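You operate a simulated robot arm through the tools that you are given. There is no shell and no other tool. Be economical: measure what you need, move in short steps, check, and stop when the job is done.

You run a simulated two-armed robot. Do the job below in one go: nothing can be reset, and whatever is moved stays where it is left.

Task
Clear the roller flap, shut the gate and unbolt the flap, then lift it.
Fine: roll the red clip tray on to the end stop; no egg may crack.
Where things are to end (x, y in the base frame): red-clip tray within 30 mm of [780, -560].

It is judged by the outcome, as a careful person would: the job done as asked, and still so three seconds after it is handed in. It fails if anything else is knocked over, pushed out of place, dropped, spilled or broken.

Robot
Two 7-joint arms with fingered hands on one trunk, on a base that drives. Base frame: it is fixed to the floor where the robot stands at the start and does not move with it; the origin is under the middle of the robot, x ahead of it, y to its left, z up; the surface under the hand at the start is at about z = 784. Lengths are in mm, angles in rad, forces in N, time in s.
The left shoulder is at the start at [60, 177, 875], the right one opposite. Places, roughly: blue-clip tray [1000, 8250, 750]; gate arm [500, 500, 800]; green-clip tray [750, 9000, 750]; roller flap [900, 0, 700]; slide bolt [500, 300, 800]. Payload 4 kg a hand.
The tool frame of a hand sits at the grasp point between the pads (the TCP): z along the fingers, y along the line on which they close. The tips reach 37 mm beyond it. Largest opening 124 mm; the body of the gripper starts 43 mm behind the TCP. The gripper is a hand of 3 fingers: y runs from the thumb to the fingers, the wrist lies at [-15, -108, -202] in the tool frame, and closing takes about 1.5 s.
Orientation is that of the tool frame in the base frame, as a unit quaternion [x, y, z, w]. With the fingers straight down and the wrist toward the robot, the tool's x, y and z point along [0, 1, 0], [1, 0, 0] and [0, 0, -1] of the base frame.

Tools
- The arms move only by the tool apply_moves. It takes "left_targets", "right_targets" or both (then of equal length, played together; a hand with none holds still); each is a list of rows, each a list of 2 entries, a list of its own where there are three numbers: the shift along the tool's x, y, z in mm, then the turn, a rotation vector about the tool's x, y, z in rad. In form: [[[x, y, z], [rx, ry, rz]], ...]. A call has 1 to 10 rows; each row is the pose to reach, as a shift and turn from the pose commanded when the call began, along the tool's axes at that moment. "left_grip" and "right_grip" are, for a hand that has rows, the gripper command, from -1 (fully open) to 1 (shut), values between in proportion, set as the call begins (left out, the last holds). Each row takes 0.2 s and may step no farther than 50 mm and 0.15 rad from the row before; otherwise, or with a gripper value out of range, the whole call is refused. A pose out of reach is approached as far as the arm can. The call stops where the force on the tool passes 40 N (or 10 N more than at its start, if that is more) or the arm is blocked; 0.2 s more then pass. The fingers move at their own pace (about 72 mm/s each) and stop on an object; they squeeze with about 23 N. The grip force told is the motor's: it shows also when the fingers shut on nothing. Time passes only in rows, and 0.2 s behind the last, so rows that repeat a pose let the fingers close. The reply holds the time, the measured pose of the TCP, the force on the tool along the base axes, the opening and the grip force, in the units named above and with some noise, with the torque about the TCP (base axes, N m) and any sound that the robot's microphone picked up, and new pictures: "views" is both (left out), scene, wrist or none (wrist: the cameras of the hands that moved).
- Cameras (640 x 400 px; columns grow to the right, rows downward): "scene" is now at [54.7, -2.1, 1533.8]; the picture's right is [-0.04, -1.00, 0.00], its down [-0.59, 0.02, -0.81] and it looks along [0.81, -0.03, -0.59] (base axes); focal length 236 px, centre (320, 200). "left" rides on the left gripper at [-64, -76, -136] in its tool frame; the picture's right is [-0.84, -0.26, 0.48], its down [0.48, -0.76, 0.43] and it looks along [0.26, 0.60, 0.76] (tool axes); focal length 256 px, centre (320, 200). "right" rides on the right gripper at [64, -76, -137] in its tool frame; the picture's right is [-0.84, 0.26, -0.48], its down [-0.48, -0.76, 0.43] and it looks along [-0.25, 0.60, 0.76] (tool axes); focal length 256 px, centre (320, 200). There is no depth. A picture from a camera that has moved, and an enlarged one, comes with that camera's place and axes in the base frame and with its lens.
- move_column(by): slides the trunk up (or, below 0, down) by that many mm; the arms and the scene camera ride with it, the base frame stays. It gives what a move gives, with no picture.
- base_move(legs): drives the robot by 1 to 6 legs, each [ahead, left, turn to the left] in mm, mm and rad, along the robot's own axes; the way and the turn of a leg run together, so that a leg with both is an arc; at most 1500 mm and 3.142 rad a leg. The arms and the cameras ride along, it lands a little off, and it stops where it bumps. It gives what a move gives, and a new picture of the scene camera.
- curl_fingers(index, middle, thumb_bend, thumb_turn, hand): sets how far each is bent, from 0 (flat) to 1 (curled in); at 0.3 the hand is open as for a grip, at 0.7 the pads meet at the TCP. One left out holds its place. A second passes; each finger stops where it meets its share of the squeeze, and holds until it gets a number again. A gripper value or a shape takes the hand back. It gives what a move gives, with no picture; readings hold the bend of each and the force on the fingers (four entries, about 0 where the hand has none), thumb and palm. thumb_turn goes from beside the hand (0) to across from the fingers (1), as for a grip.
- grasp_type(shape, hand): the hand has 3 fingers and takes this shape, open, in about a second: jaw (thumb against the fingers, like two jaws); tri (thumb and two fingers); tip (a fingertip pinch); poke (one finger out to press); point (the index stretched); flat (the hand flat); cup (the hand cupped); fist (a fist). The gripper value then closes the fingers along that shape, each until it touches; the sizes above hold for jaw. It gives what a move gives, with no picture.
- turn_head(pan, tilt): turns the head with the scene camera to pan (to the left, within 1.501 rad either way) and tilt (down, from -0.506 to 1.204), counted from straight ahead of the robot. It gives what a move gives, and a new picture of the scene camera.
- zoom(camera, box): a new picture of the part [left, top, right, bottom] of that camera's present view, enlarged. It takes no simulated time.
- job_done(): hands the job in; it is judged then, once.

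Go step by step. Nothing tells you exact positions but the pictures and the camera data: compare them with the known pose of the tool, close in by small moves and look again before you grip or let go. The budget is 120 turns and 260 pictures, counting those below and the enlarged ones. Unless the task says otherwise, let go and move clear before handing in, and close with one line.

The tools are called after "Call:" as a command line: name --argument value ..., lists and objects as JSON in quotes. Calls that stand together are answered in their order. apply_moves: Moves the arms, as the interface text tells. Its arguments: {"type":"object","properties":{"left_targets":{"type":"array","items":{"type":"array"}},"left_grip":{"type":"number"},"right_targets":{"type":"array","items":{"type":"array"}},"right_grip":{"type":"number"},"views":{"type":"string","enum":["both","scene","wrist","none"]}},"required":[]} The other tools are called the same way: move_column (by) slides the trunk up or down; grasp_type (shape, hand) gives the hand a shape; curl_fingers (index, middle, thumb_bend, thumb_turn, hand) moves the fingers one by one; base_move (legs) drives the base; turn_head (pan, tilt) turns the head that bears the scene camera; zoom (camera, box) takes an enlarged picture of a part of a camera's view; job_done () hands the job in.

At the start:

```text
t: 0.0
left_position: [534.2, 376.7, 1397.1]
left_tool_rot: [0.707, 0.707, 0.0, 0.0]
left_ft_force: [-0.3, -0.9, -0.1]
left_torque: [-0.02, -0.02, 0.01]
left_finger_gap: 123.8
left_finger_force: 0.1
left_shape: jaw
left_bend: [0.3, 0.3, 0.3, 0.98]
left_finger forces: [0.0, 0.1, 0.0, 0.0, 0.0, 0.0]
right_position: [518.9, -7.1, 1387.4]
right_tool_rot: [0.707, 0.707, 0.0, 0.0]
right_ft_force: [-0.2, -0.3, -0.3]
right_torque: [-0.01, 0.01, -0.01]
right_finger_gap: 123.4
right_finger_force: 0.0
right_shape: jaw
right_bend: [0.3, 0.3, 0.3, 0.98]
right_finger forces: [0.0, 0.0, 0.1, 0.0, 0.1, 0.0]
trunk travel left (down, up): [-400.0, 190.0]
robot x, y, heading: [-0.6, -0.1, -0.002]
head pan, tilt: [-0.038, 0.634]
```

scene: 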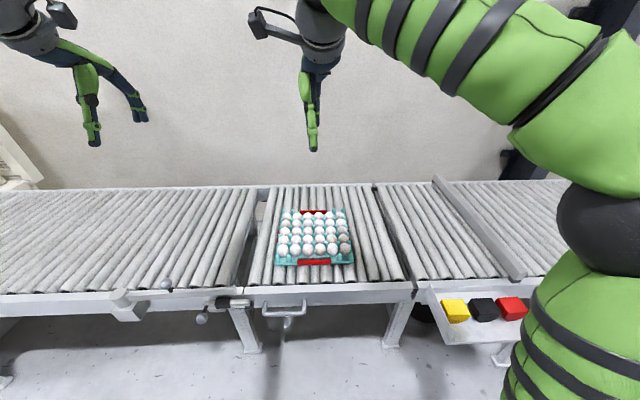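
right: 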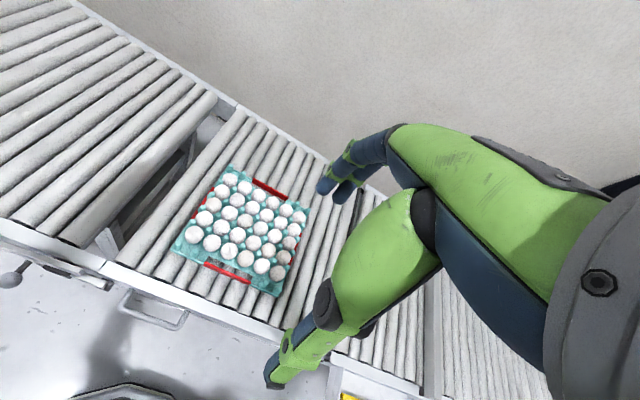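
left: 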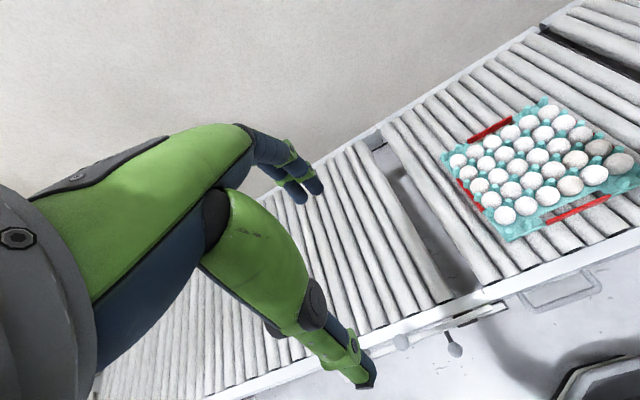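

I see the red-clip tray on the middle flap, with the conveyor running left and right and small levers at the front on the left. First I look left and zoom in on the gate and bolt fittings.

Call:
turn_head --pan 0.9 --tilt 0.5

Call:
turn_head --pan -0.6 --tilt 0.7

Call:
turn_head --pan 0.2 --tilt 0.9

Call:
zoom --camera "scene" --box '[160, 100, 480, 300]'

```text
t: 1.2
left_position: [535.1, 376.3, 1397.0]
left_tool_rot: [0.707, 0.708, 0.0, 0.0]
left_ft_force: [-0.4, -0.3, -0.5]
left_torque: [-0.01, -0.02, -0.01]
left_finger_gap: 123.7
left_finger_force: 0.0
left_shape: jaw
left_bend: [0.3, 0.3, 0.3, 0.98]
left_finger forces: [0.0, 0.0, 0.0, 0.0, 0.0, 0.0]
right_position: [519.6, -6.2, 1386.4]
right_tool_rot: [0.707, 0.707, 0.0, 0.001]
right_ft_force: [0.6, 0.6, -0.1]
right_torque: [0.03, 0.03, -0.02]
right_finger_gap: 123.6
right_finger_force: 0.1
right_shape: jaw
right_bend: [0.3, 0.3, 0.3, 0.98]
right_finger forces: [0.1, 0.0, 0.0, 0.0, 0.1, 0.0]
trunk travel left (down, up): [-400.0, 190.0]
robot x, y, heading: [0.1, -0.7, 0.001]
head pan, tilt: [0.901, 0.499]
camera scene: at [24.0, 72.4, 1545.7], right [0.78, -0.62, 0.0], down [-0.3, -0.38, -0.88], along [0.55, 0.69, -0.48], focal length 236 px, centre (320, 200)
```

scene: 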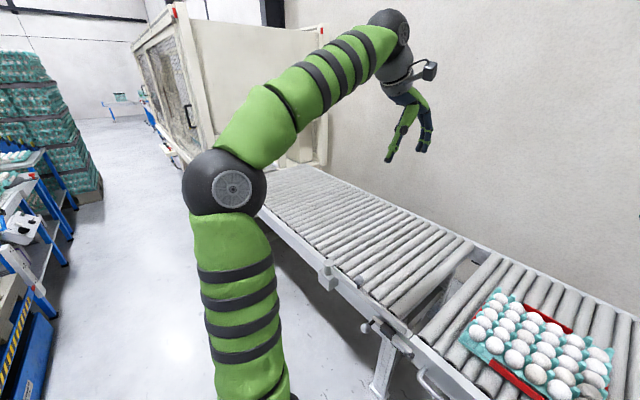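

```text
t: 2.8
left_position: [534.1, 376.8, 1396.8]
left_tool_rot: [0.707, 0.707, 0.0, 0.001]
left_ft_force: [-0.3, 0.0, -0.3]
left_torque: [0.0, -0.01, 0.0]
left_finger_gap: 123.6
left_finger_force: 0.1
left_shape: jaw
left_bend: [0.3, 0.3, 0.3, 0.98]
left_finger forces: [0.0, 0.0, 0.1, 0.0, 0.0, 0.0]
right_position: [519.7, -6.0, 1386.5]
right_tool_rot: [0.707, 0.707, 0.0, 0.0]
right_ft_force: [1.0, 0.7, -0.5]
right_torque: [0.01, -0.01, 0.01]
right_finger_gap: 123.6
right_finger_force: 0.0
right_shape: jaw
right_bend: [0.3, 0.3, 0.3, 0.98]
right_finger forces: [0.0, 0.0, 0.1, 0.0, 0.0, 0.1]
trunk travel left (down, up): [-400.0, 190.0]
robot x, y, heading: [-1.9, -1.8, -0.0]
head pan, tilt: [-0.6, 0.7]
camera scene: at [37.6, -46.8, 1528.1], right [-0.56, -0.83, 0.0], down [-0.53, 0.36, -0.76], along [0.63, -0.43, -0.64], focal length 236 px, centre (320, 200)
```

scene: 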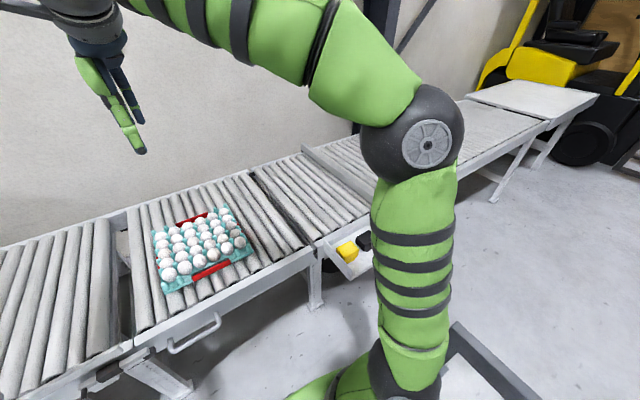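

```text
t: 4.0
left_position: [534.8, 376.3, 1396.9]
left_tool_rot: [0.708, 0.707, 0.001, 0.0]
left_ft_force: [0.7, 0.1, -0.3]
left_torque: [-0.03, 0.03, 0.0]
left_finger_gap: 123.5
left_finger_force: 0.0
left_shape: jaw
left_bend: [0.3, 0.3, 0.3, 0.98]
left_finger forces: [0.0, 0.0, 0.0, 0.0, 0.0, 0.1]
right_position: [520.1, -6.0, 1386.8]
right_tool_rot: [0.708, 0.707, 0.0, 0.0]
right_ft_force: [-1.3, -0.2, 0.2]
right_torque: [-0.01, -0.03, 0.0]
right_finger_gap: 123.7
right_finger_force: 0.0
right_shape: jaw
right_bend: [0.3, 0.3, 0.3, 0.98]
right_finger forces: [0.0, 0.0, 0.1, 0.0, 0.0, 0.1]
trunk travel left (down, up): [-400.0, 190.0]
robot x, y, heading: [0.1, -4.0, -0.004]
head pan, tilt: [0.201, 0.901]
camera scene: at [41.4, 16.2, 1511.9], right [0.2, -0.98, 0.0], down [-0.77, -0.16, -0.62], along [0.61, 0.12, -0.78], focal length 236 px, centre (320, 200)
```

scene: 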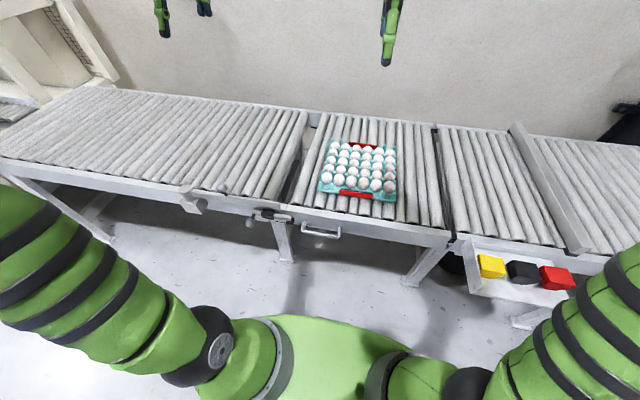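

```text
2.00 times, centred on (320, 200) of scene
camera zoom: at [41.4, 16.2, 1511.9], right [0.2, -0.98, 0.0], down [-0.77, -0.16, -0.62], along [0.61, 0.12, -0.78], focal length 472 px, centre (320, 200)
```

zoom: 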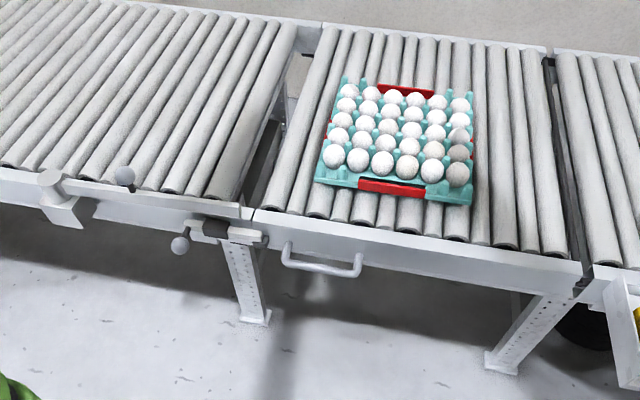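

The tray sits near (775, -10), with the stop bar around y = -750. The gate bracket, bolt and U-handle are at the front on the left. I'll zoom in on each, and look upstream for approaching trays.

Call:
zoom --camera "scene" --box '[160, 160, 360, 285]'

Call:
turn_head --pan 1.3 --tilt 0.1

Call:
turn_head --pan -0.5 --tilt 0.9

```text
3.20 times, centred on (260, 222) of scene
camera zoom: at [41.4, 16.2, 1511.9], right [0.2, -0.98, 0.0], down [-0.77, -0.16, -0.62], along [0.61, 0.12, -0.78], focal length 755 px, centre (512, 128)
```

zoom: 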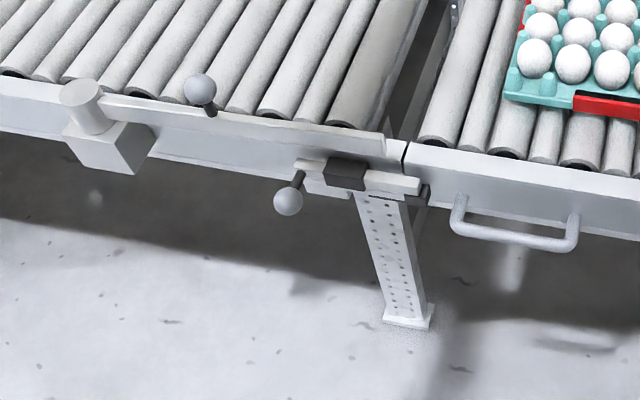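

```text
t: 5.3
left_position: [534.6, 376.5, 1398.4]
left_tool_rot: [0.707, 0.708, 0.0, 0.0]
left_ft_force: [-0.3, 0.0, -0.6]
left_torque: [0.0, 0.01, 0.02]
left_finger_gap: 123.9
left_finger_force: 0.0
left_shape: jaw
left_bend: [0.3, 0.3, 0.3, 0.98]
left_finger forces: [0.0, 0.1, 0.1, 0.0, 0.0, 0.0]
right_position: [519.5, -7.8, 1385.9]
right_tool_rot: [0.707, 0.707, 0.0, 0.0]
right_ft_force: [0.7, 0.7, 0.0]
right_torque: [0.0, 0.01, 0.01]
right_finger_gap: 123.5
right_finger_force: 0.0
right_shape: jaw
right_bend: [0.3, 0.3, 0.3, 0.98]
right_finger forces: [0.0, 0.1, 0.1, 0.0, 0.1, 0.0]
trunk travel left (down, up): [-400.0, 190.0]
robot x, y, heading: [2.1, 3.5, 0.0]
head pan, tilt: [1.3, 0.099]
camera scene: at [-7.9, 89.9, 1582.8], right [0.96, -0.27, 0.0], down [-0.03, -0.1, -0.99], along [0.27, 0.96, -0.1], focal length 236 px, centre (320, 200)
```

scene: 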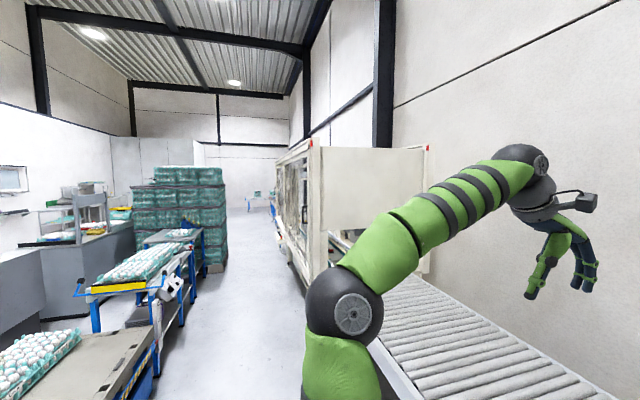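

```text
t: 7.1
left_position: [535.8, 377.1, 1397.5]
left_tool_rot: [0.707, 0.707, 0.0, 0.0]
left_ft_force: [0.1, -0.5, 0.2]
left_torque: [-0.01, 0.02, 0.01]
left_finger_gap: 123.9
left_finger_force: 0.1
left_shape: jaw
left_bend: [0.3, 0.3, 0.3, 0.98]
left_finger forces: [0.0, 0.0, 0.1, 0.0, 0.2, 0.1]
right_position: [519.9, -7.1, 1386.9]
right_tool_rot: [0.707, 0.708, 0.0, -0.001]
right_ft_force: [-0.2, -0.2, 0.8]
right_torque: [-0.01, 0.02, 0.0]
right_finger_gap: 123.5
right_finger_force: 0.2
right_shape: jaw
right_bend: [0.3, 0.3, 0.3, 0.98]
right_finger forces: [0.1, 0.1, 0.0, 0.0, 0.0, 0.0]
trunk travel left (down, up): [-400.0, 190.0]
robot x, y, heading: [0.1, 2.0, 0.0]
head pan, tilt: [-0.499, 0.901]
camera scene: at [33.7, -34.9, 1511.9], right [-0.48, -0.88, 0.0], down [-0.69, 0.37, -0.62], along [0.55, -0.3, -0.78], focal length 236 px, centre (320, 200)
```

scene: 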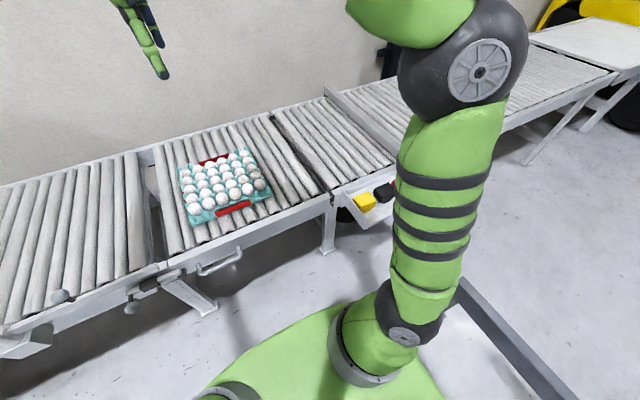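

The gate is a bar lying along the front rail, pivoting at about (530, 640) with a knob near (545, 490). The bolt knob is near (457, 361, 780), and no tray is approaching. I'll bring the right hand over to the left of the tray, ready to push it towards -y, and move the left hand aside.

Call:
apply_moves --right_targets '[[[23, 28, 26], [0, 0, 0]], [[46, 56, 52], [0, 0, 0]], [[69, 84, 79], [0, 0, 0]], [[92, 113, 105], [0, 0, 0]], [[115, 141, 131], [0, 0, 0]], [[138, 169, 158], [0, 0, 0]], [[161, 197, 184], [0, 0, 0]], [[184, 226, 210], [0, 0, 0]], [[207, 255, 237], [0, 0, 0]], [[217, 255, 280], [0, 0, 0]]]' --left_targets '[[[20, 0, 0], [0, 0, 0]], [[40, 0, 0], [0, 0, 0]], [[60, 0, 0], [0, 0, 0]], [[80, 0, 0], [0, 0, 0]], [[100, 0, 0], [0, 0, 0]], [[120, 0, 0], [0, 0, 0]], [[140, 0, 0], [0, 0, 0]], [[160, 0, 0], [0, 0, 0]], [[180, 0, 0], [0, 0, 0]], [[180, 0, 0], [0, 0, 0]]]' --views "both"

Call:
turn_head --pan 0 --tilt 0.75

```text
t: 9.3
left_position: [535.9, 555.3, 1394.5]
left_tool_rot: [0.707, 0.708, 0.0, 0.0]
left_ft_force: [0.7, 0.5, -0.9]
left_torque: [-0.01, 0.06, -0.01]
left_finger_gap: 123.9
left_finger_force: 0.0
left_shape: jaw
left_bend: [0.3, 0.3, 0.3, 0.98]
left_finger forces: [0.0, 0.0, 0.0, 0.0, 0.0, 0.1]
right_position: [760.9, 198.5, 1095.9]
right_tool_rot: [0.707, 0.707, 0.0, 0.001]
right_ft_force: [0.7, 0.3, 0.3]
right_torque: [-0.02, 0.02, -0.03]
right_finger_gap: 123.8
right_finger_force: 0.1
right_shape: jaw
right_bend: [0.3, 0.3, 0.3, 0.98]
right_finger forces: [0.0, 0.0, 0.0, 0.1, 0.1, 0.0]
right hand out of reach, approached as far as the arm can: row 8, 9, 10
trunk travel left (down, up): [-400.0, 190.0]
robot x, y, heading: [-4.3, 5.3, -0.006]
head pan, tilt: [-0.499, 0.901]
camera scene: at [35.0, -34.0, 1511.9], right [-0.48, -0.88, 0.0], down [-0.69, 0.37, -0.62], along [0.54, -0.3, -0.78], focal length 236 px, centre (320, 200)
camera right: at [685.3, 262.1, 1232.0], right [0.26, -0.84, 0.48], down [-0.76, -0.48, -0.43], along [0.6, -0.26, -0.76], focal length 256 px, centre (320, 200)
camera left: at [460.5, 492.8, 1531.8], right [-0.26, -0.84, -0.48], down [-0.76, 0.48, -0.43], along [0.6, 0.25, -0.76], focal length 256 px, centre (320, 200)
```

scene: 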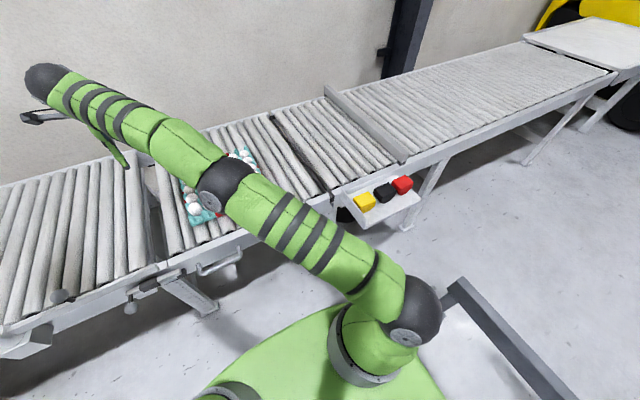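
right: 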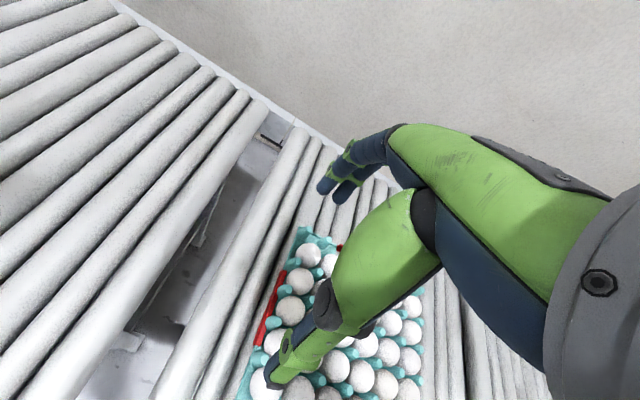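
left: 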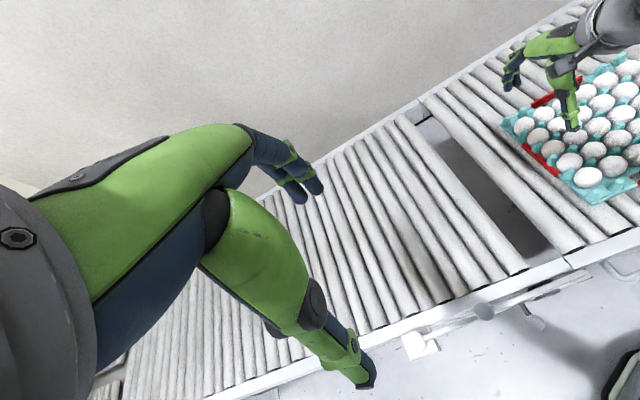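

```text
t: 10.2
left_position: [535.1, 556.3, 1395.5]
left_tool_rot: [0.707, 0.707, 0.0, -0.001]
left_ft_force: [0.1, -0.2, 0.2]
left_torque: [0.01, 0.03, 0.0]
left_finger_gap: 123.8
left_finger_force: 0.0
left_shape: jaw
left_bend: [0.3, 0.3, 0.3, 0.98]
left_finger forces: [0.1, 0.0, 0.0, 0.1, 0.0, 0.0]
right_position: [760.4, 198.0, 1097.8]
right_tool_rot: [0.707, 0.707, 0.0, 0.0]
right_ft_force: [0.0, -0.3, 0.0]
right_torque: [0.01, -0.02, 0.01]
right_finger_gap: 123.8
right_finger_force: 0.2
right_shape: jaw
right_bend: [0.3, 0.3, 0.3, 0.98]
right_finger forces: [0.0, 0.0, 0.1, 0.0, 0.0, 0.0]
trunk travel left (down, up): [-400.0, 190.0]
robot x, y, heading: [1.7, 1.3, -0.0]
head pan, tilt: [0.0, 0.75]
camera scene: at [50.3, 1.1, 1523.8], right [0.0, -1.0, 0.0], down [-0.68, 0.0, -0.73], along [0.73, 0.0, -0.68], focal length 236 px, centre (320, 200)
```

scene: 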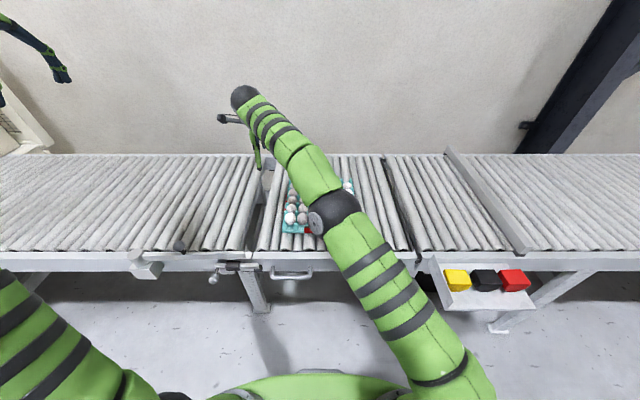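

The right arm would hang over the eggs at this reach, so I'll make the first half of the push with the left hand. Right hand retreats first.

Call:
apply_moves --right_targets '[[[0, -10, -45], [0, 0, 0]], [[-35, -40, -60], [0, 0, 0]], [[-75, -65, -75], [0, 0, 0]], [[-115, -90, -90], [0, 0, 0]], [[-155, -115, -105], [0, 0, 0]], [[-195, -140, -120], [0, 0, 0]], [[-235, -165, -135], [0, 0, 0]], [[-275, -190, -150], [0, 0, 0]], [[-315, -215, -165], [0, 0, 0]], [[-355, -240, -180], [0, 0, 0]]]' --views "none"

Call:
apply_moves --left_targets '[[[-32, 23, 25], [0, 0, 0]], [[-64, 46, 50], [0, 0, 0]], [[-96, 69, 75], [0, 0, 0]], [[-128, 92, 100], [0, 0, 0]], [[-160, 115, 125], [0, 0, 0]], [[-192, 138, 150], [0, 0, 0]], [[-224, 161, 175], [0, 0, 0]], [[-256, 184, 200], [0, 0, 0]], [[-288, 207, 225], [0, 0, 0]], [[-320, 230, 250], [0, 0, 0]]]' --views "both"

```text
t: 12.4
left_position: [534.5, 554.8, 1396.5]
left_tool_rot: [0.707, 0.707, 0.0, 0.0]
left_ft_force: [-0.1, -0.4, 0.3]
left_torque: [0.04, -0.01, 0.02]
left_finger_gap: 123.6
left_finger_force: 0.0
left_shape: jaw
left_bend: [0.3, 0.3, 0.3, 0.98]
left_finger forces: [0.0, 0.1, 0.1, 0.0, 0.0, 0.0]
right_position: [514.5, -158.4, 1280.2]
right_tool_rot: [0.708, 0.707, 0.0, -0.001]
right_ft_force: [0.4, 0.4, 0.1]
right_torque: [0.0, 0.05, 0.0]
right_finger_gap: 123.7
right_finger_force: 0.1
right_shape: jaw
right_bend: [0.3, 0.3, 0.3, 0.98]
right_finger forces: [0.0, 0.0, 0.0, 0.1, 0.0, 0.0]
right hand out of reach, approached as far as the arm can: row 1
trunk travel left (down, up): [-400.0, 190.0]
robot x, y, heading: [-0.6, -0.6, 0.003]
head pan, tilt: [0.0, 0.75]
```

```text
t: 14.6
left_position: [765.8, 234.3, 1147.3]
left_tool_rot: [0.707, 0.707, 0.0, 0.0]
left_ft_force: [0.3, 0.5, 0.4]
left_torque: [-0.02, 0.02, 0.01]
left_finger_gap: 123.8
left_finger_force: 0.1
left_shape: jaw
left_bend: [0.3, 0.3, 0.3, 0.98]
left_finger forces: [0.0, 0.0, 0.0, 0.0, 0.0, 0.0]
right_position: [514.9, -158.2, 1280.2]
right_tool_rot: [0.706, 0.708, 0.0, 0.0]
right_ft_force: [1.0, -0.3, 0.2]
right_torque: [0.02, -0.01, -0.03]
right_finger_gap: 124.0
right_finger_force: 0.1
right_shape: jaw
right_bend: [0.3, 0.3, 0.3, 0.98]
right_finger forces: [0.0, 0.1, 0.1, 0.0, 0.0, 0.0]
trunk travel left (down, up): [-400.0, 190.0]
robot x, y, heading: [-0.4, 0.9, -0.002]
head pan, tilt: [0.0, 0.75]
camera scene: at [51.0, 0.7, 1523.8], right [0.0, -1.0, 0.0], down [-0.68, 0.0, -0.73], along [0.73, 0.0, -0.68], focal length 236 px, centre (320, 200)
camera left: at [689.9, 170.7, 1283.9], right [-0.26, -0.84, -0.48], down [-0.76, 0.48, -0.43], along [0.6, 0.26, -0.76], focal length 256 px, centre (320, 200)
```

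scene: 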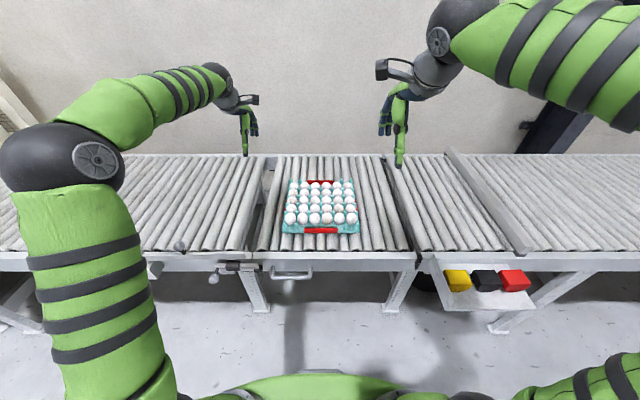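
left: 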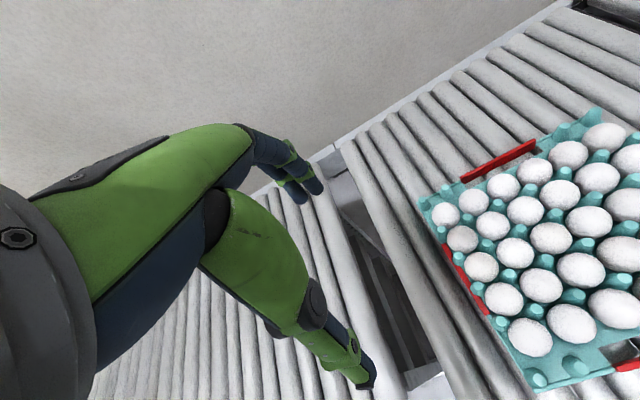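

Tray spans about x 630–940 with its left edge at y ≈ 138. I'll lower the left hand to just above the rollers, left of the tray.

Call:
apply_moves --left_targets '[[[-10, 20, 40], [0, 0, 0]], [[-20, 20, 85], [0, 0, 0]], [[-20, 20, 130], [0, 0, 0]], [[-20, 20, 175], [0, 0, 0]], [[-20, 20, 220], [0, 0, 0]], [[-20, 20, 260], [0, 0, 0]], [[-20, 20, 290], [0, 0, 0]], [[-20, 20, 308], [0, 0, 0]]]' --views "both"

Call:
zoom --camera "scene" --box '[200, 120, 440, 270]'

```text
t: 16.4
left_position: [786.1, 215.8, 839.7]
left_tool_rot: [0.707, 0.707, 0.0, 0.0]
left_ft_force: [0.2, 0.2, 0.0]
left_torque: [-0.02, 0.0, -0.01]
left_finger_gap: 123.7
left_finger_force: 0.1
left_shape: jaw
left_bend: [0.3, 0.3, 0.3, 0.98]
left_finger forces: [0.0, 0.0, 0.1, 0.0, 0.1, 0.1]
right_position: [516.3, -157.0, 1279.2]
right_tool_rot: [0.707, 0.707, 0.0, 0.0]
right_ft_force: [0.1, 0.6, 0.5]
right_torque: [0.0, -0.01, 0.01]
right_finger_gap: 123.8
right_finger_force: 0.1
right_shape: jaw
right_bend: [0.3, 0.3, 0.3, 0.98]
right_finger forces: [0.0, 0.0, 0.0, 0.0, 0.0, 0.0]
trunk travel left (down, up): [-400.0, 190.0]
robot x, y, heading: [1.1, -1.7, 0.002]
head pan, tilt: [0.0, 0.75]
camera scene: at [50.6, 1.1, 1523.8], right [0.0, -1.0, 0.0], down [-0.68, 0.0, -0.73], along [0.73, 0.0, -0.68], focal length 236 px, centre (320, 200)
camera left: at [709.8, 151.0, 976.5], right [-0.26, -0.84, -0.48], down [-0.76, 0.48, -0.43], along [0.6, 0.26, -0.76], focal length 256 px, centre (320, 200)
```

scene: 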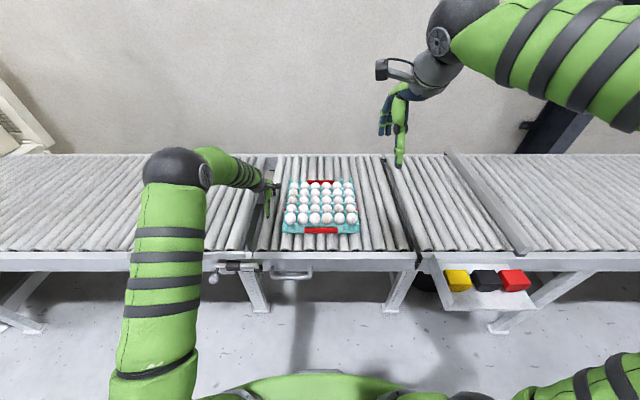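
left: 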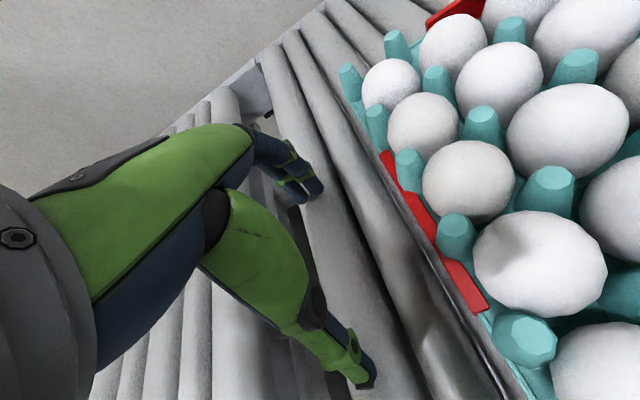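

```text
2.67 times, centred on (320, 195) of scene
camera zoom: at [50.6, 1.1, 1523.8], right [0.0, -1.0, 0.0], down [-0.68, 0.0, -0.73], along [0.73, 0.0, -0.68], focal length 629 px, centre (320, 213)
```

zoom: 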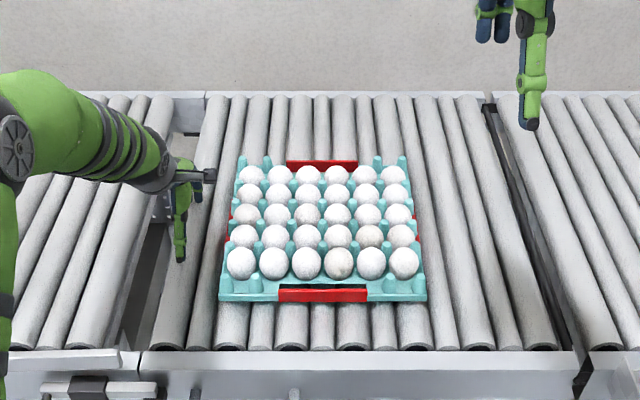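

The rim sits only slightly outside the eggs, so I tilt the hand so that the fingertips lead and bear on the rim, drop a few mm, and ease up to the tray.

Call:
apply_moves --left_targets '[[[0, 0, 0], [0, -0.13, 0]], [[0, 0, 3], [0, -0.26, 0]], [[0, 0, 7], [0, -0.26, 0]], [[-8, 0, 7], [0, -0.26, 0]], [[-14, 0, 7], [0, -0.26, 0]], [[-20, 0, 7], [0, -0.26, 0]]]' --views "both"

Call:
zoom --camera "scene" --box '[230, 150, 390, 250]'

```text
t: 17.8
left_position: [783.8, 197.2, 831.4]
left_tool_rot: [0.701, 0.701, -0.093, 0.091]
left_ft_force: [-0.2, -2.5, 1.9]
left_torque: [-0.05, -0.06, -0.16]
left_finger_gap: 123.7
left_finger_force: 0.0
left_shape: jaw
left_bend: [0.3, 0.3, 0.3, 0.98]
left_finger forces: [0.0, 2.3, 0.1, 0.0, 0.1, 0.0]
right_position: [514.9, -157.6, 1279.7]
right_tool_rot: [0.707, 0.707, 0.0, 0.0]
right_ft_force: [1.0, -0.4, -0.1]
right_torque: [0.01, 0.01, 0.02]
right_finger_gap: 123.7
right_finger_force: 0.1
right_shape: jaw
right_bend: [0.3, 0.3, 0.3, 0.98]
right_finger forces: [0.1, 0.0, 0.0, 0.1, 0.1, 0.1]
trunk travel left (down, up): [-400.0, 190.0]
robot x, y, heading: [-0.7, -1.4, 0.0]
head pan, tilt: [0.0, 0.75]
camera scene: at [50.3, 0.9, 1523.7], right [0.0, -1.0, 0.0], down [-0.68, 0.0, -0.73], along [0.73, 0.0, -0.68], focal length 236 px, centre (320, 200)
camera left: at [709.4, 169.9, 980.7], right [-0.26, -0.93, -0.25], down [-0.76, 0.35, -0.54], along [0.6, 0.05, -0.8], focal length 256 px, centre (320, 200)
```

scene: 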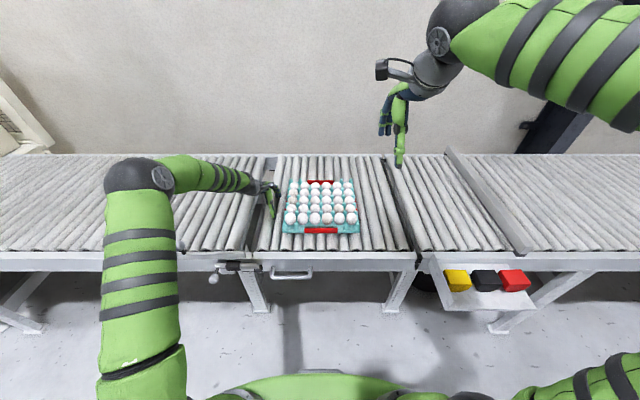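
left: 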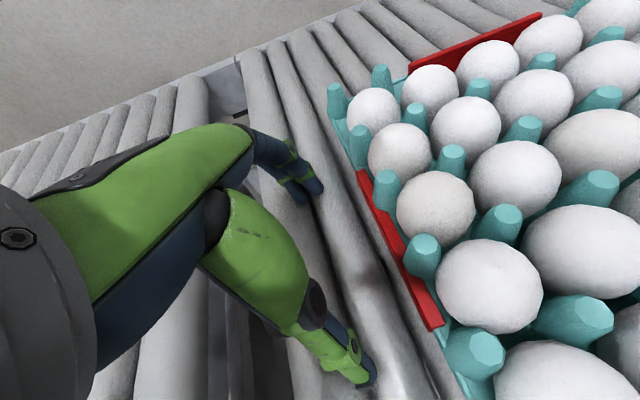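

```text
4.00 times, centred on (310, 200) of scene
camera zoom: at [50.3, 0.9, 1523.7], right [0.0, -1.0, 0.0], down [-0.68, 0.0, -0.73], along [0.73, 0.0, -0.68], focal length 944 px, centre (360, 200)
```

zoom: 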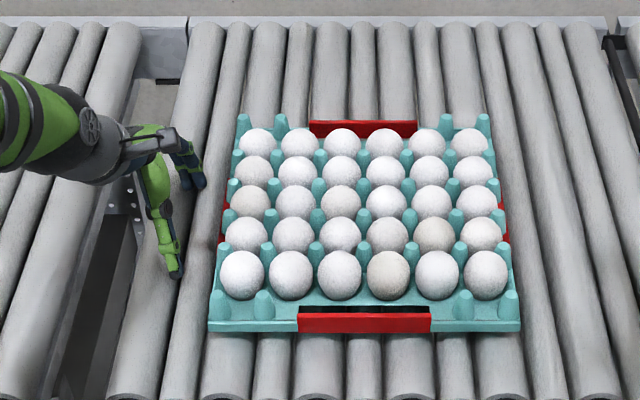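

The middle fingertip is brushing a roller, so I raise 8 mm and keep creeping toward the tray.

Call:
apply_moves --left_targets '[[[2, 0, -8], [0, 0, 0]], [[-3, 0, -9], [0, 0, 0]], [[-9, 0, -11], [0, 0, 0]], [[-15, 0, -12], [0, 0, 0]], [[-21, 0, -14], [0, 0, 0]]]' --views "wrist"

Call:
zoom --camera "scene" --box '[230, 150, 390, 250]'

```text
t: 19.0
left_position: [784.0, 180.7, 851.1]
left_tool_rot: [0.701, 0.701, -0.091, 0.092]
left_ft_force: [0.1, 0.2, 0.0]
left_torque: [0.01, 0.03, 0.04]
left_finger_gap: 123.8
left_finger_force: 0.0
left_shape: jaw
left_bend: [0.3, 0.3, 0.3, 0.98]
left_finger forces: [0.0, 0.0, 0.1, 0.0, 0.2, 0.1]
right_position: [515.4, -156.5, 1280.3]
right_tool_rot: [0.706, 0.708, 0.001, 0.0]
right_ft_force: [-0.7, 0.4, 0.4]
right_torque: [-0.01, 0.0, 0.02]
right_finger_gap: 123.7
right_finger_force: 0.1
right_shape: jaw
right_bend: [0.3, 0.3, 0.3, 0.98]
right_finger forces: [0.0, 0.1, 0.1, 0.0, 0.1, 0.0]
trunk travel left (down, up): [-400.0, 190.0]
robot x, y, heading: [0.3, -5.2, -0.004]
head pan, tilt: [0.0, 0.75]
camera left: at [708.8, 154.4, 999.7], right [-0.26, -0.93, -0.25], down [-0.76, 0.35, -0.54], along [0.6, 0.05, -0.8], focal length 256 px, centre (320, 200)
```

left: 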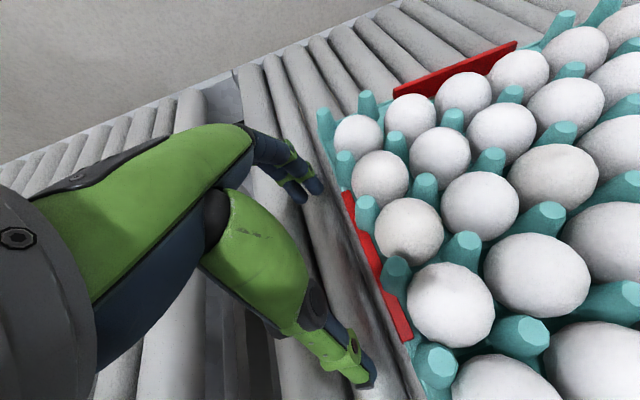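

```text
4.00 times, centred on (310, 200) of scene
camera zoom: at [50.4, 1.0, 1523.8], right [0.0, -1.0, 0.0], down [-0.68, 0.0, -0.73], along [0.73, 0.0, -0.68], focal length 944 px, centre (360, 200)
```

zoom: 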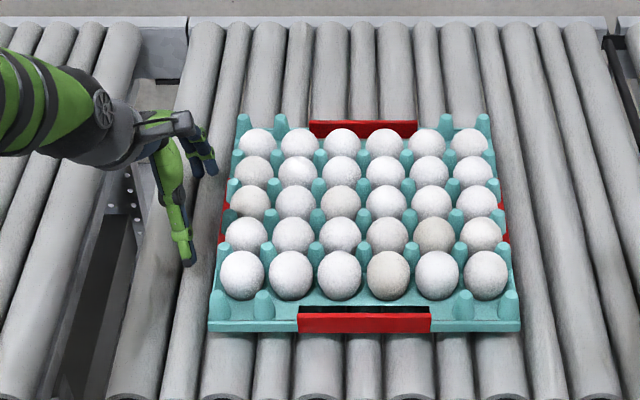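

Too high now: at z ≈ 851 the fingers could touch the eggs. I lower to about 838, yaw slightly so thumb and fingers meet the rim together, and begin pushing slowly.

Call:
apply_moves --left_targets '[[[-4.3, 0, 7.3], [0, 0, -0.06]], [[-8.3, 0, 15.7], [0, 0, -0.06]], [[-14.1, 0, 17.2], [0, 0, -0.06]], [[-19.9, 0, 18.8], [0, 0, -0.06]], [[-27.6, 0, 20.8], [0, 0, -0.06]], [[-35, 0, 22.8], [0, 0, -0.06]]]' --views "wrist"

Call:
zoom --camera "scene" --box '[230, 150, 390, 250]'

```text
t: 20.4
left_position: [784.0, 139.9, 836.4]
left_tool_rot: [0.68, 0.722, -0.094, 0.089]
left_ft_force: [-0.1, 0.6, 0.3]
left_torque: [-0.02, -0.01, 0.01]
left_finger_gap: 123.7
left_finger_force: 0.0
left_shape: jaw
left_bend: [0.3, 0.3, 0.3, 0.98]
left_finger forces: [0.0, 0.0, 0.0, 0.1, 0.1, 0.0]
right_position: [515.5, -157.2, 1279.5]
right_tool_rot: [0.707, 0.707, 0.0, 0.001]
right_ft_force: [0.2, -0.5, -0.1]
right_torque: [0.01, 0.01, 0.01]
right_finger_gap: 124.0
right_finger_force: 0.0
right_shape: jaw
right_bend: [0.3, 0.3, 0.3, 0.98]
right_finger forces: [0.0, 0.1, 0.1, 0.0, 0.0, 0.0]
trunk travel left (down, up): [-400.0, 190.0]
robot x, y, heading: [-0.1, 0.7, -0.001]
head pan, tilt: [0.0, 0.75]
camera left: at [712.6, 109.0, 987.1], right [-0.21, -0.95, -0.25], down [-0.79, 0.31, -0.53], along [0.58, 0.09, -0.81], focal length 256 px, centre (320, 200)
```

left: 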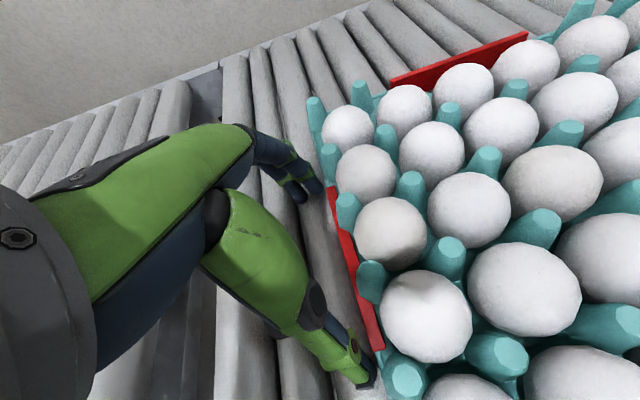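

```text
4.00 times, centred on (310, 200) of scene
camera zoom: at [50.4, 0.9, 1523.8], right [0.0, -1.0, 0.0], down [-0.68, 0.0, -0.73], along [0.73, 0.0, -0.68], focal length 944 px, centre (360, 200)
```

zoom: 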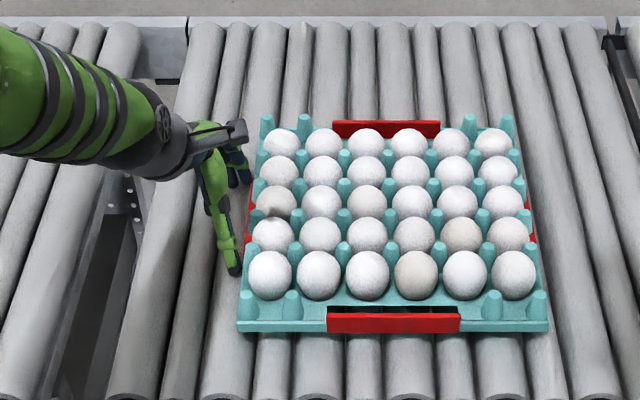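

Contact is on the rim and the tray rolls easily and squarely. I keep pushing at about 60 mm/s.

Call:
apply_moves --left_targets '[[[-11.6, -0.7, 2.8], [0, 0, 0]], [[-23.2, -1.4, 5.7], [0, 0, 0]], [[-34.8, -2.1, 8.7], [0, 0, 0]], [[-46.4, -2.8, 11.8], [0, 0, 0]], [[-58, -3.5, 14.9], [0, 0, 0]], [[-69.6, -4.2, 17.9], [0, 0, 0]], [[-81.2, -4.9, 21], [0, 0, 0]], [[-92.8, -5.6, 24.1], [0, 0, 0]], [[-104.4, -6.3, 27.2], [0, 0, 0]], [[-114, -7, 29.8], [0, 0, 0]]]' --views "scene"

```text
t: 22.6
left_position: [785.5, 22.0, 839.1]
left_tool_rot: [0.68, 0.722, -0.094, 0.089]
left_ft_force: [0.0, -0.1, -0.2]
left_torque: [-0.02, -0.01, -0.01]
left_finger_gap: 123.8
left_finger_force: 0.1
left_shape: jaw
left_bend: [0.3, 0.3, 0.3, 0.98]
left_finger forces: [0.0, 0.0, 0.0, 0.0, 0.0, 0.0]
right_position: [515.7, -156.3, 1281.1]
right_tool_rot: [0.707, 0.707, -0.001, 0.0]
right_ft_force: [0.0, 0.1, -0.4]
right_torque: [-0.01, 0.02, 0.01]
right_finger_gap: 123.8
right_finger_force: 0.0
right_shape: jaw
right_bend: [0.3, 0.3, 0.3, 0.98]
right_finger forces: [0.1, 0.0, 0.0, 0.0, 0.1, 0.0]
trunk travel left (down, up): [-400.0, 190.0]
robot x, y, heading: [-1.2, -0.5, -0.003]
head pan, tilt: [0.0, 0.75]
camera scene: at [50.3, 1.0, 1523.8], right [0.0, -1.0, 0.0], down [-0.68, 0.0, -0.73], along [0.73, 0.0, -0.68], focal length 236 px, centre (320, 200)
```

scene: 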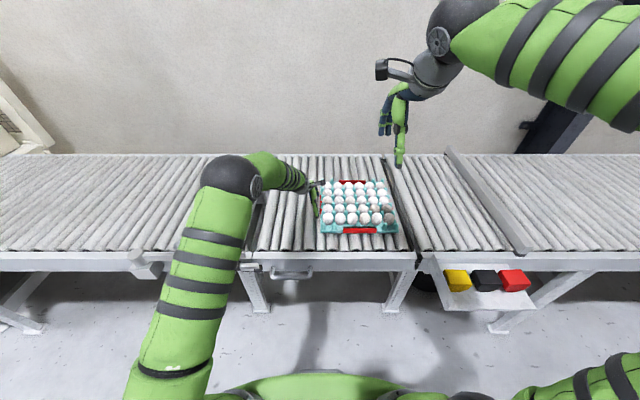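

Going smoothly. Another 120 mm.

Call:
apply_moves --left_targets '[[[-11.6, -0.7, 3.3], [0, 0, 0]], [[-23.2, -1.4, 6.4], [0, 0, 0]], [[-34.8, -2.1, 9.5], [0, 0, 0]], [[-46.4, -2.8, 12.6], [0, 0, 0]], [[-58, -3.5, 15.7], [0, 0, 0]], [[-69.6, -4.2, 18.8], [0, 0, 0]], [[-81.2, -4.9, 21.9], [0, 0, 0]], [[-92.8, -5.6, 25], [0, 0, 0]], [[-104.4, -6.3, 28.1], [0, 0, 0]], [[-116, -7, 31.2], [0, 0, 0]]]' --views "scene"

Call:
zoom --camera "scene" --box '[300, 140, 540, 290]'

```text
t: 24.8
left_position: [786.1, -99.2, 836.1]
left_tool_rot: [0.68, 0.722, -0.094, 0.088]
left_ft_force: [0.0, -0.9, -1.2]
left_torque: [-0.02, -0.01, -0.03]
left_finger_gap: 124.0
left_finger_force: 0.1
left_shape: jaw
left_bend: [0.3, 0.3, 0.3, 0.98]
left_finger forces: [0.0, 0.1, 0.1, 0.0, 0.0, 0.1]
right_position: [514.9, -157.4, 1280.7]
right_tool_rot: [0.707, 0.707, -0.001, 0.0]
right_ft_force: [-0.4, 0.1, -0.3]
right_torque: [0.02, -0.01, 0.01]
right_finger_gap: 123.7
right_finger_force: 0.0
right_shape: jaw
right_bend: [0.3, 0.3, 0.3, 0.98]
right_finger forces: [0.0, 0.0, 0.0, 0.1, 0.1, 0.0]
trunk travel left (down, up): [-400.0, 190.0]
robot x, y, heading: [-0.7, 2.5, -0.004]
head pan, tilt: [0.0, 0.75]
camera scene: at [50.4, 0.7, 1523.8], right [0.0, -1.0, 0.0], down [-0.68, 0.0, -0.73], along [0.73, 0.0, -0.68], focal length 236 px, centre (320, 200)
```

scene: 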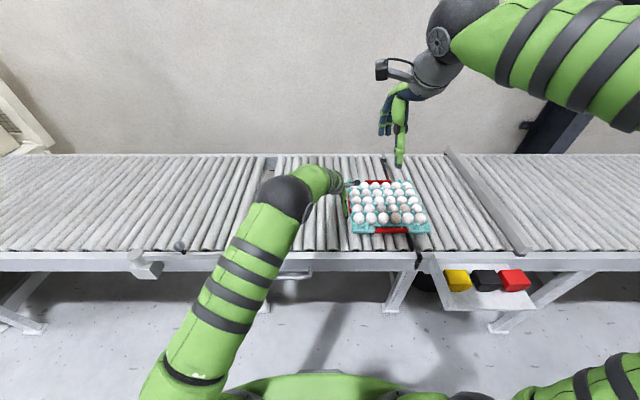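

```text
2.67 times, centred on (420, 215) of scene
camera zoom: at [50.4, 0.7, 1523.8], right [0.0, -1.0, 0.0], down [-0.68, 0.0, -0.73], along [0.73, 0.0, -0.68], focal length 629 px, centre (53, 160)
```

zoom: 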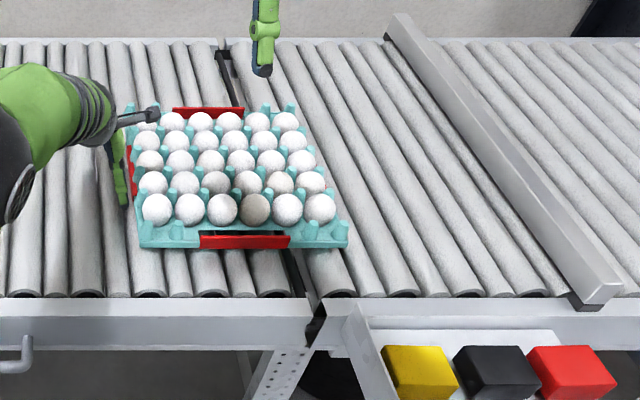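

The tray crosses the joint fine. I continue another 110 mm with the left hand.

Call:
apply_moves --left_targets '[[[-11.6, -0.7, 2], [0, 0, 0]], [[-23.2, -1.4, 5], [0, 0, 0]], [[-34.8, -2.1, 8.2], [0, 0, 0]], [[-46.4, -2.8, 11.3], [0, 0, 0]], [[-58, -3.5, 14.4], [0, 0, 0]], [[-69.6, -4.2, 17.5], [0, 0, 0]], [[-81.2, -4.9, 20.6], [0, 0, 0]], [[-92.8, -5.6, 23.7], [0, 0, 0]], [[-102, -6.3, 26.2], [0, 0, 0]]]' --views "both"

```text
t: 26.8
left_position: [783.8, -205.2, 837.8]
left_tool_rot: [0.68, 0.722, -0.094, 0.089]
left_ft_force: [-0.5, -0.4, 0.3]
left_torque: [0.04, 0.04, 0.03]
left_finger_gap: 124.1
left_finger_force: 0.0
left_shape: jaw
left_bend: [0.3, 0.3, 0.3, 0.98]
left_finger forces: [0.0, 0.0, 0.1, 0.1, 0.1, 0.0]
right_position: [516.0, -156.9, 1280.8]
right_tool_rot: [0.708, 0.707, 0.0, 0.0]
right_ft_force: [0.4, 1.0, -0.3]
right_torque: [0.01, -0.01, -0.01]
right_finger_gap: 123.9
right_finger_force: 0.0
right_shape: jaw
right_bend: [0.3, 0.3, 0.3, 0.98]
right_finger forces: [0.1, 0.0, 0.0, 0.1, 0.0, 0.1]
trunk travel left (down, up): [-400.0, 190.0]
robot x, y, heading: [-1.3, -1.8, 0.002]
head pan, tilt: [0.0, 0.75]
camera scene: at [50.4, 0.9, 1523.8], right [0.0, -1.0, 0.0], down [-0.68, 0.0, -0.73], along [0.73, 0.0, -0.68], focal length 236 px, centre (320, 200)
camera left: at [711.9, -235.0, 988.9], right [-0.21, -0.95, -0.25], down [-0.79, 0.31, -0.53], along [0.58, 0.09, -0.81], focal length 256 px, centre (320, 200)
```

scene: 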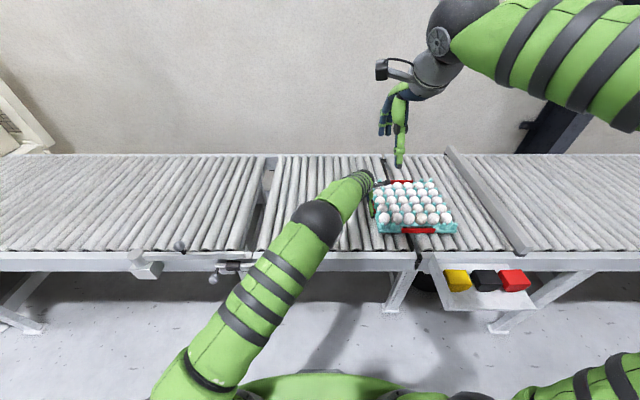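
left: 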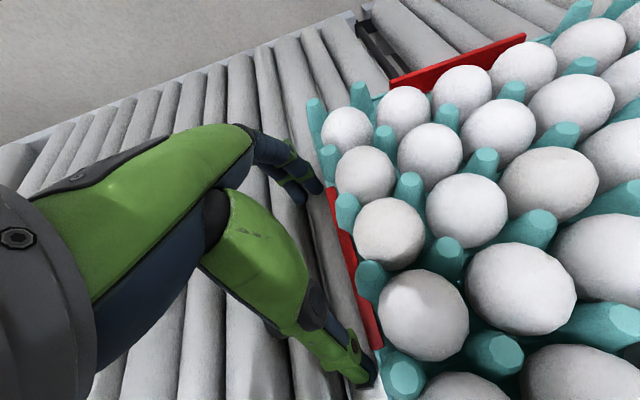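

Tray centre is now near y ≈ -380. I'll withdraw the left hand and hand over to the right hand for the rest.

Call:
apply_moves --left_targets '[[[29, 0, -7.7], [0, 0, 0]], [[45, 0, -40], [0, 0, 0]], [[50, 0, -85], [0, 0.05, 0]], [[65, 0, -130], [0, 0.15, 0]], [[95, 0, -165], [0, 0.26, 0]], [[135, 0, -190], [0, 0.26, 0]], [[180, 0, -205], [0, 0.26, 0]], [[225, -10, -220], [0, 0.26, 0]], [[270, -20, -235], [0, 0.26, 0]], [[315, -30, -250], [0, 0.26, 0]]]' --views "none"

Call:
apply_moves --right_targets '[[[0, 30, 31], [0, 0, 0]], [[0, 60, 62], [0, 0, 0]], [[0, 90, 93], [0, 0, 0]], [[0, 120, 124], [0, 0, 0]], [[0, 150, 155], [0, 0, 0]], [[0, 180, 186], [0, 0, 0]], [[0, 210, 217], [0, 0, 0]], [[0, 240, 248], [0, 0, 0]], [[0, 268, 280], [0, 0, 0]]]' --views "both"

```text
t: 29.0
left_position: [736.5, 161.2, 1000.9]
left_tool_rot: [0.687, 0.727, -0.006, -0.005]
left_ft_force: [-0.9, 0.2, 0.8]
left_torque: [0.0, 0.0, -0.01]
left_finger_gap: 123.9
left_finger_force: 0.0
left_shape: jaw
left_bend: [0.3, 0.3, 0.3, 0.98]
left_finger forces: [0.0, 0.1, 0.1, 0.1, 0.1, 0.0]
right_position: [516.1, -156.1, 1280.6]
right_tool_rot: [0.707, 0.707, 0.0, 0.0]
right_ft_force: [0.0, 0.4, -0.8]
right_torque: [0.01, 0.0, -0.01]
right_finger_gap: 123.9
right_finger_force: 0.1
right_shape: jaw
right_bend: [0.3, 0.3, 0.3, 0.98]
right_finger forces: [0.1, 0.0, 0.1, 0.1, 0.1, 0.0]
trunk travel left (down, up): [-400.0, 190.0]
robot x, y, heading: [3.7, 0.5, 0.001]
head pan, tilt: [0.0, 0.75]
```

```text
t: 31.0
left_position: [737.0, 161.7, 1000.9]
left_tool_rot: [0.686, 0.727, -0.006, -0.006]
left_ft_force: [-0.2, 0.6, 0.1]
left_torque: [0.02, 0.01, 0.02]
left_finger_gap: 123.9
left_finger_force: 0.1
left_shape: jaw
left_bend: [0.3, 0.3, 0.3, 0.98]
left_finger forces: [0.0, 0.1, 0.0, 0.0, 0.0, 0.1]
right_position: [788.5, -157.8, 998.3]
right_tool_rot: [0.706, 0.708, 0.0, 0.0]
right_ft_force: [0.2, 0.0, 0.4]
right_torque: [-0.04, 0.01, -0.04]
right_finger_gap: 123.6
right_finger_force: 0.0
right_shape: jaw
right_bend: [0.3, 0.3, 0.3, 0.98]
right_finger forces: [0.1, 0.0, 0.0, 0.0, 0.1, 0.1]
trunk travel left (down, up): [-400.0, 190.0]
robot x, y, heading: [-0.3, 1.3, -0.004]
head pan, tilt: [0.0, 0.75]
camera scene: at [51.2, 1.0, 1523.8], right [0.0, -1.0, 0.0], down [-0.68, 0.0, -0.73], along [0.73, 0.0, -0.68], focal length 236 px, centre (320, 200)
camera right: at [712.1, -94.1, 1134.3], right [0.26, -0.84, 0.48], down [-0.76, -0.48, -0.43], along [0.6, -0.25, -0.76], focal length 256 px, centre (320, 200)
```

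scene: 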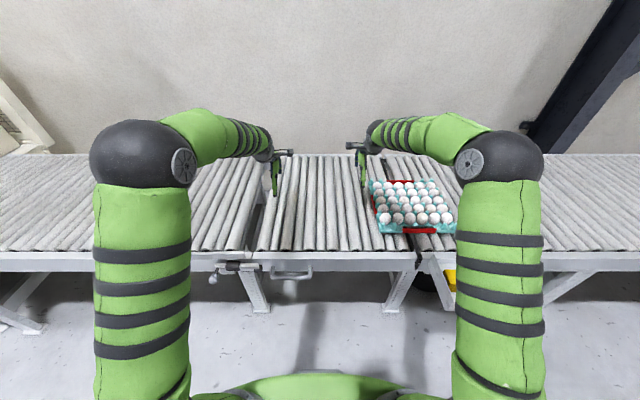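
right: 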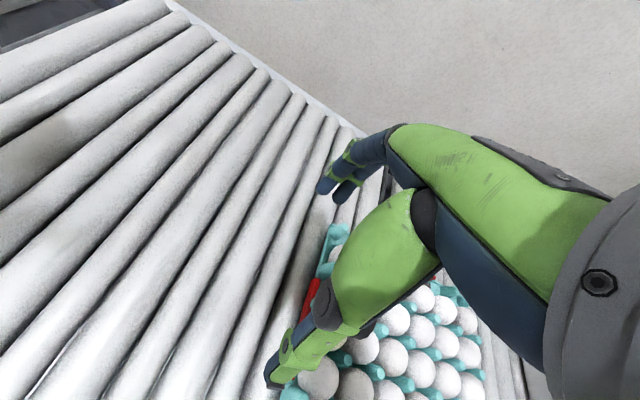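

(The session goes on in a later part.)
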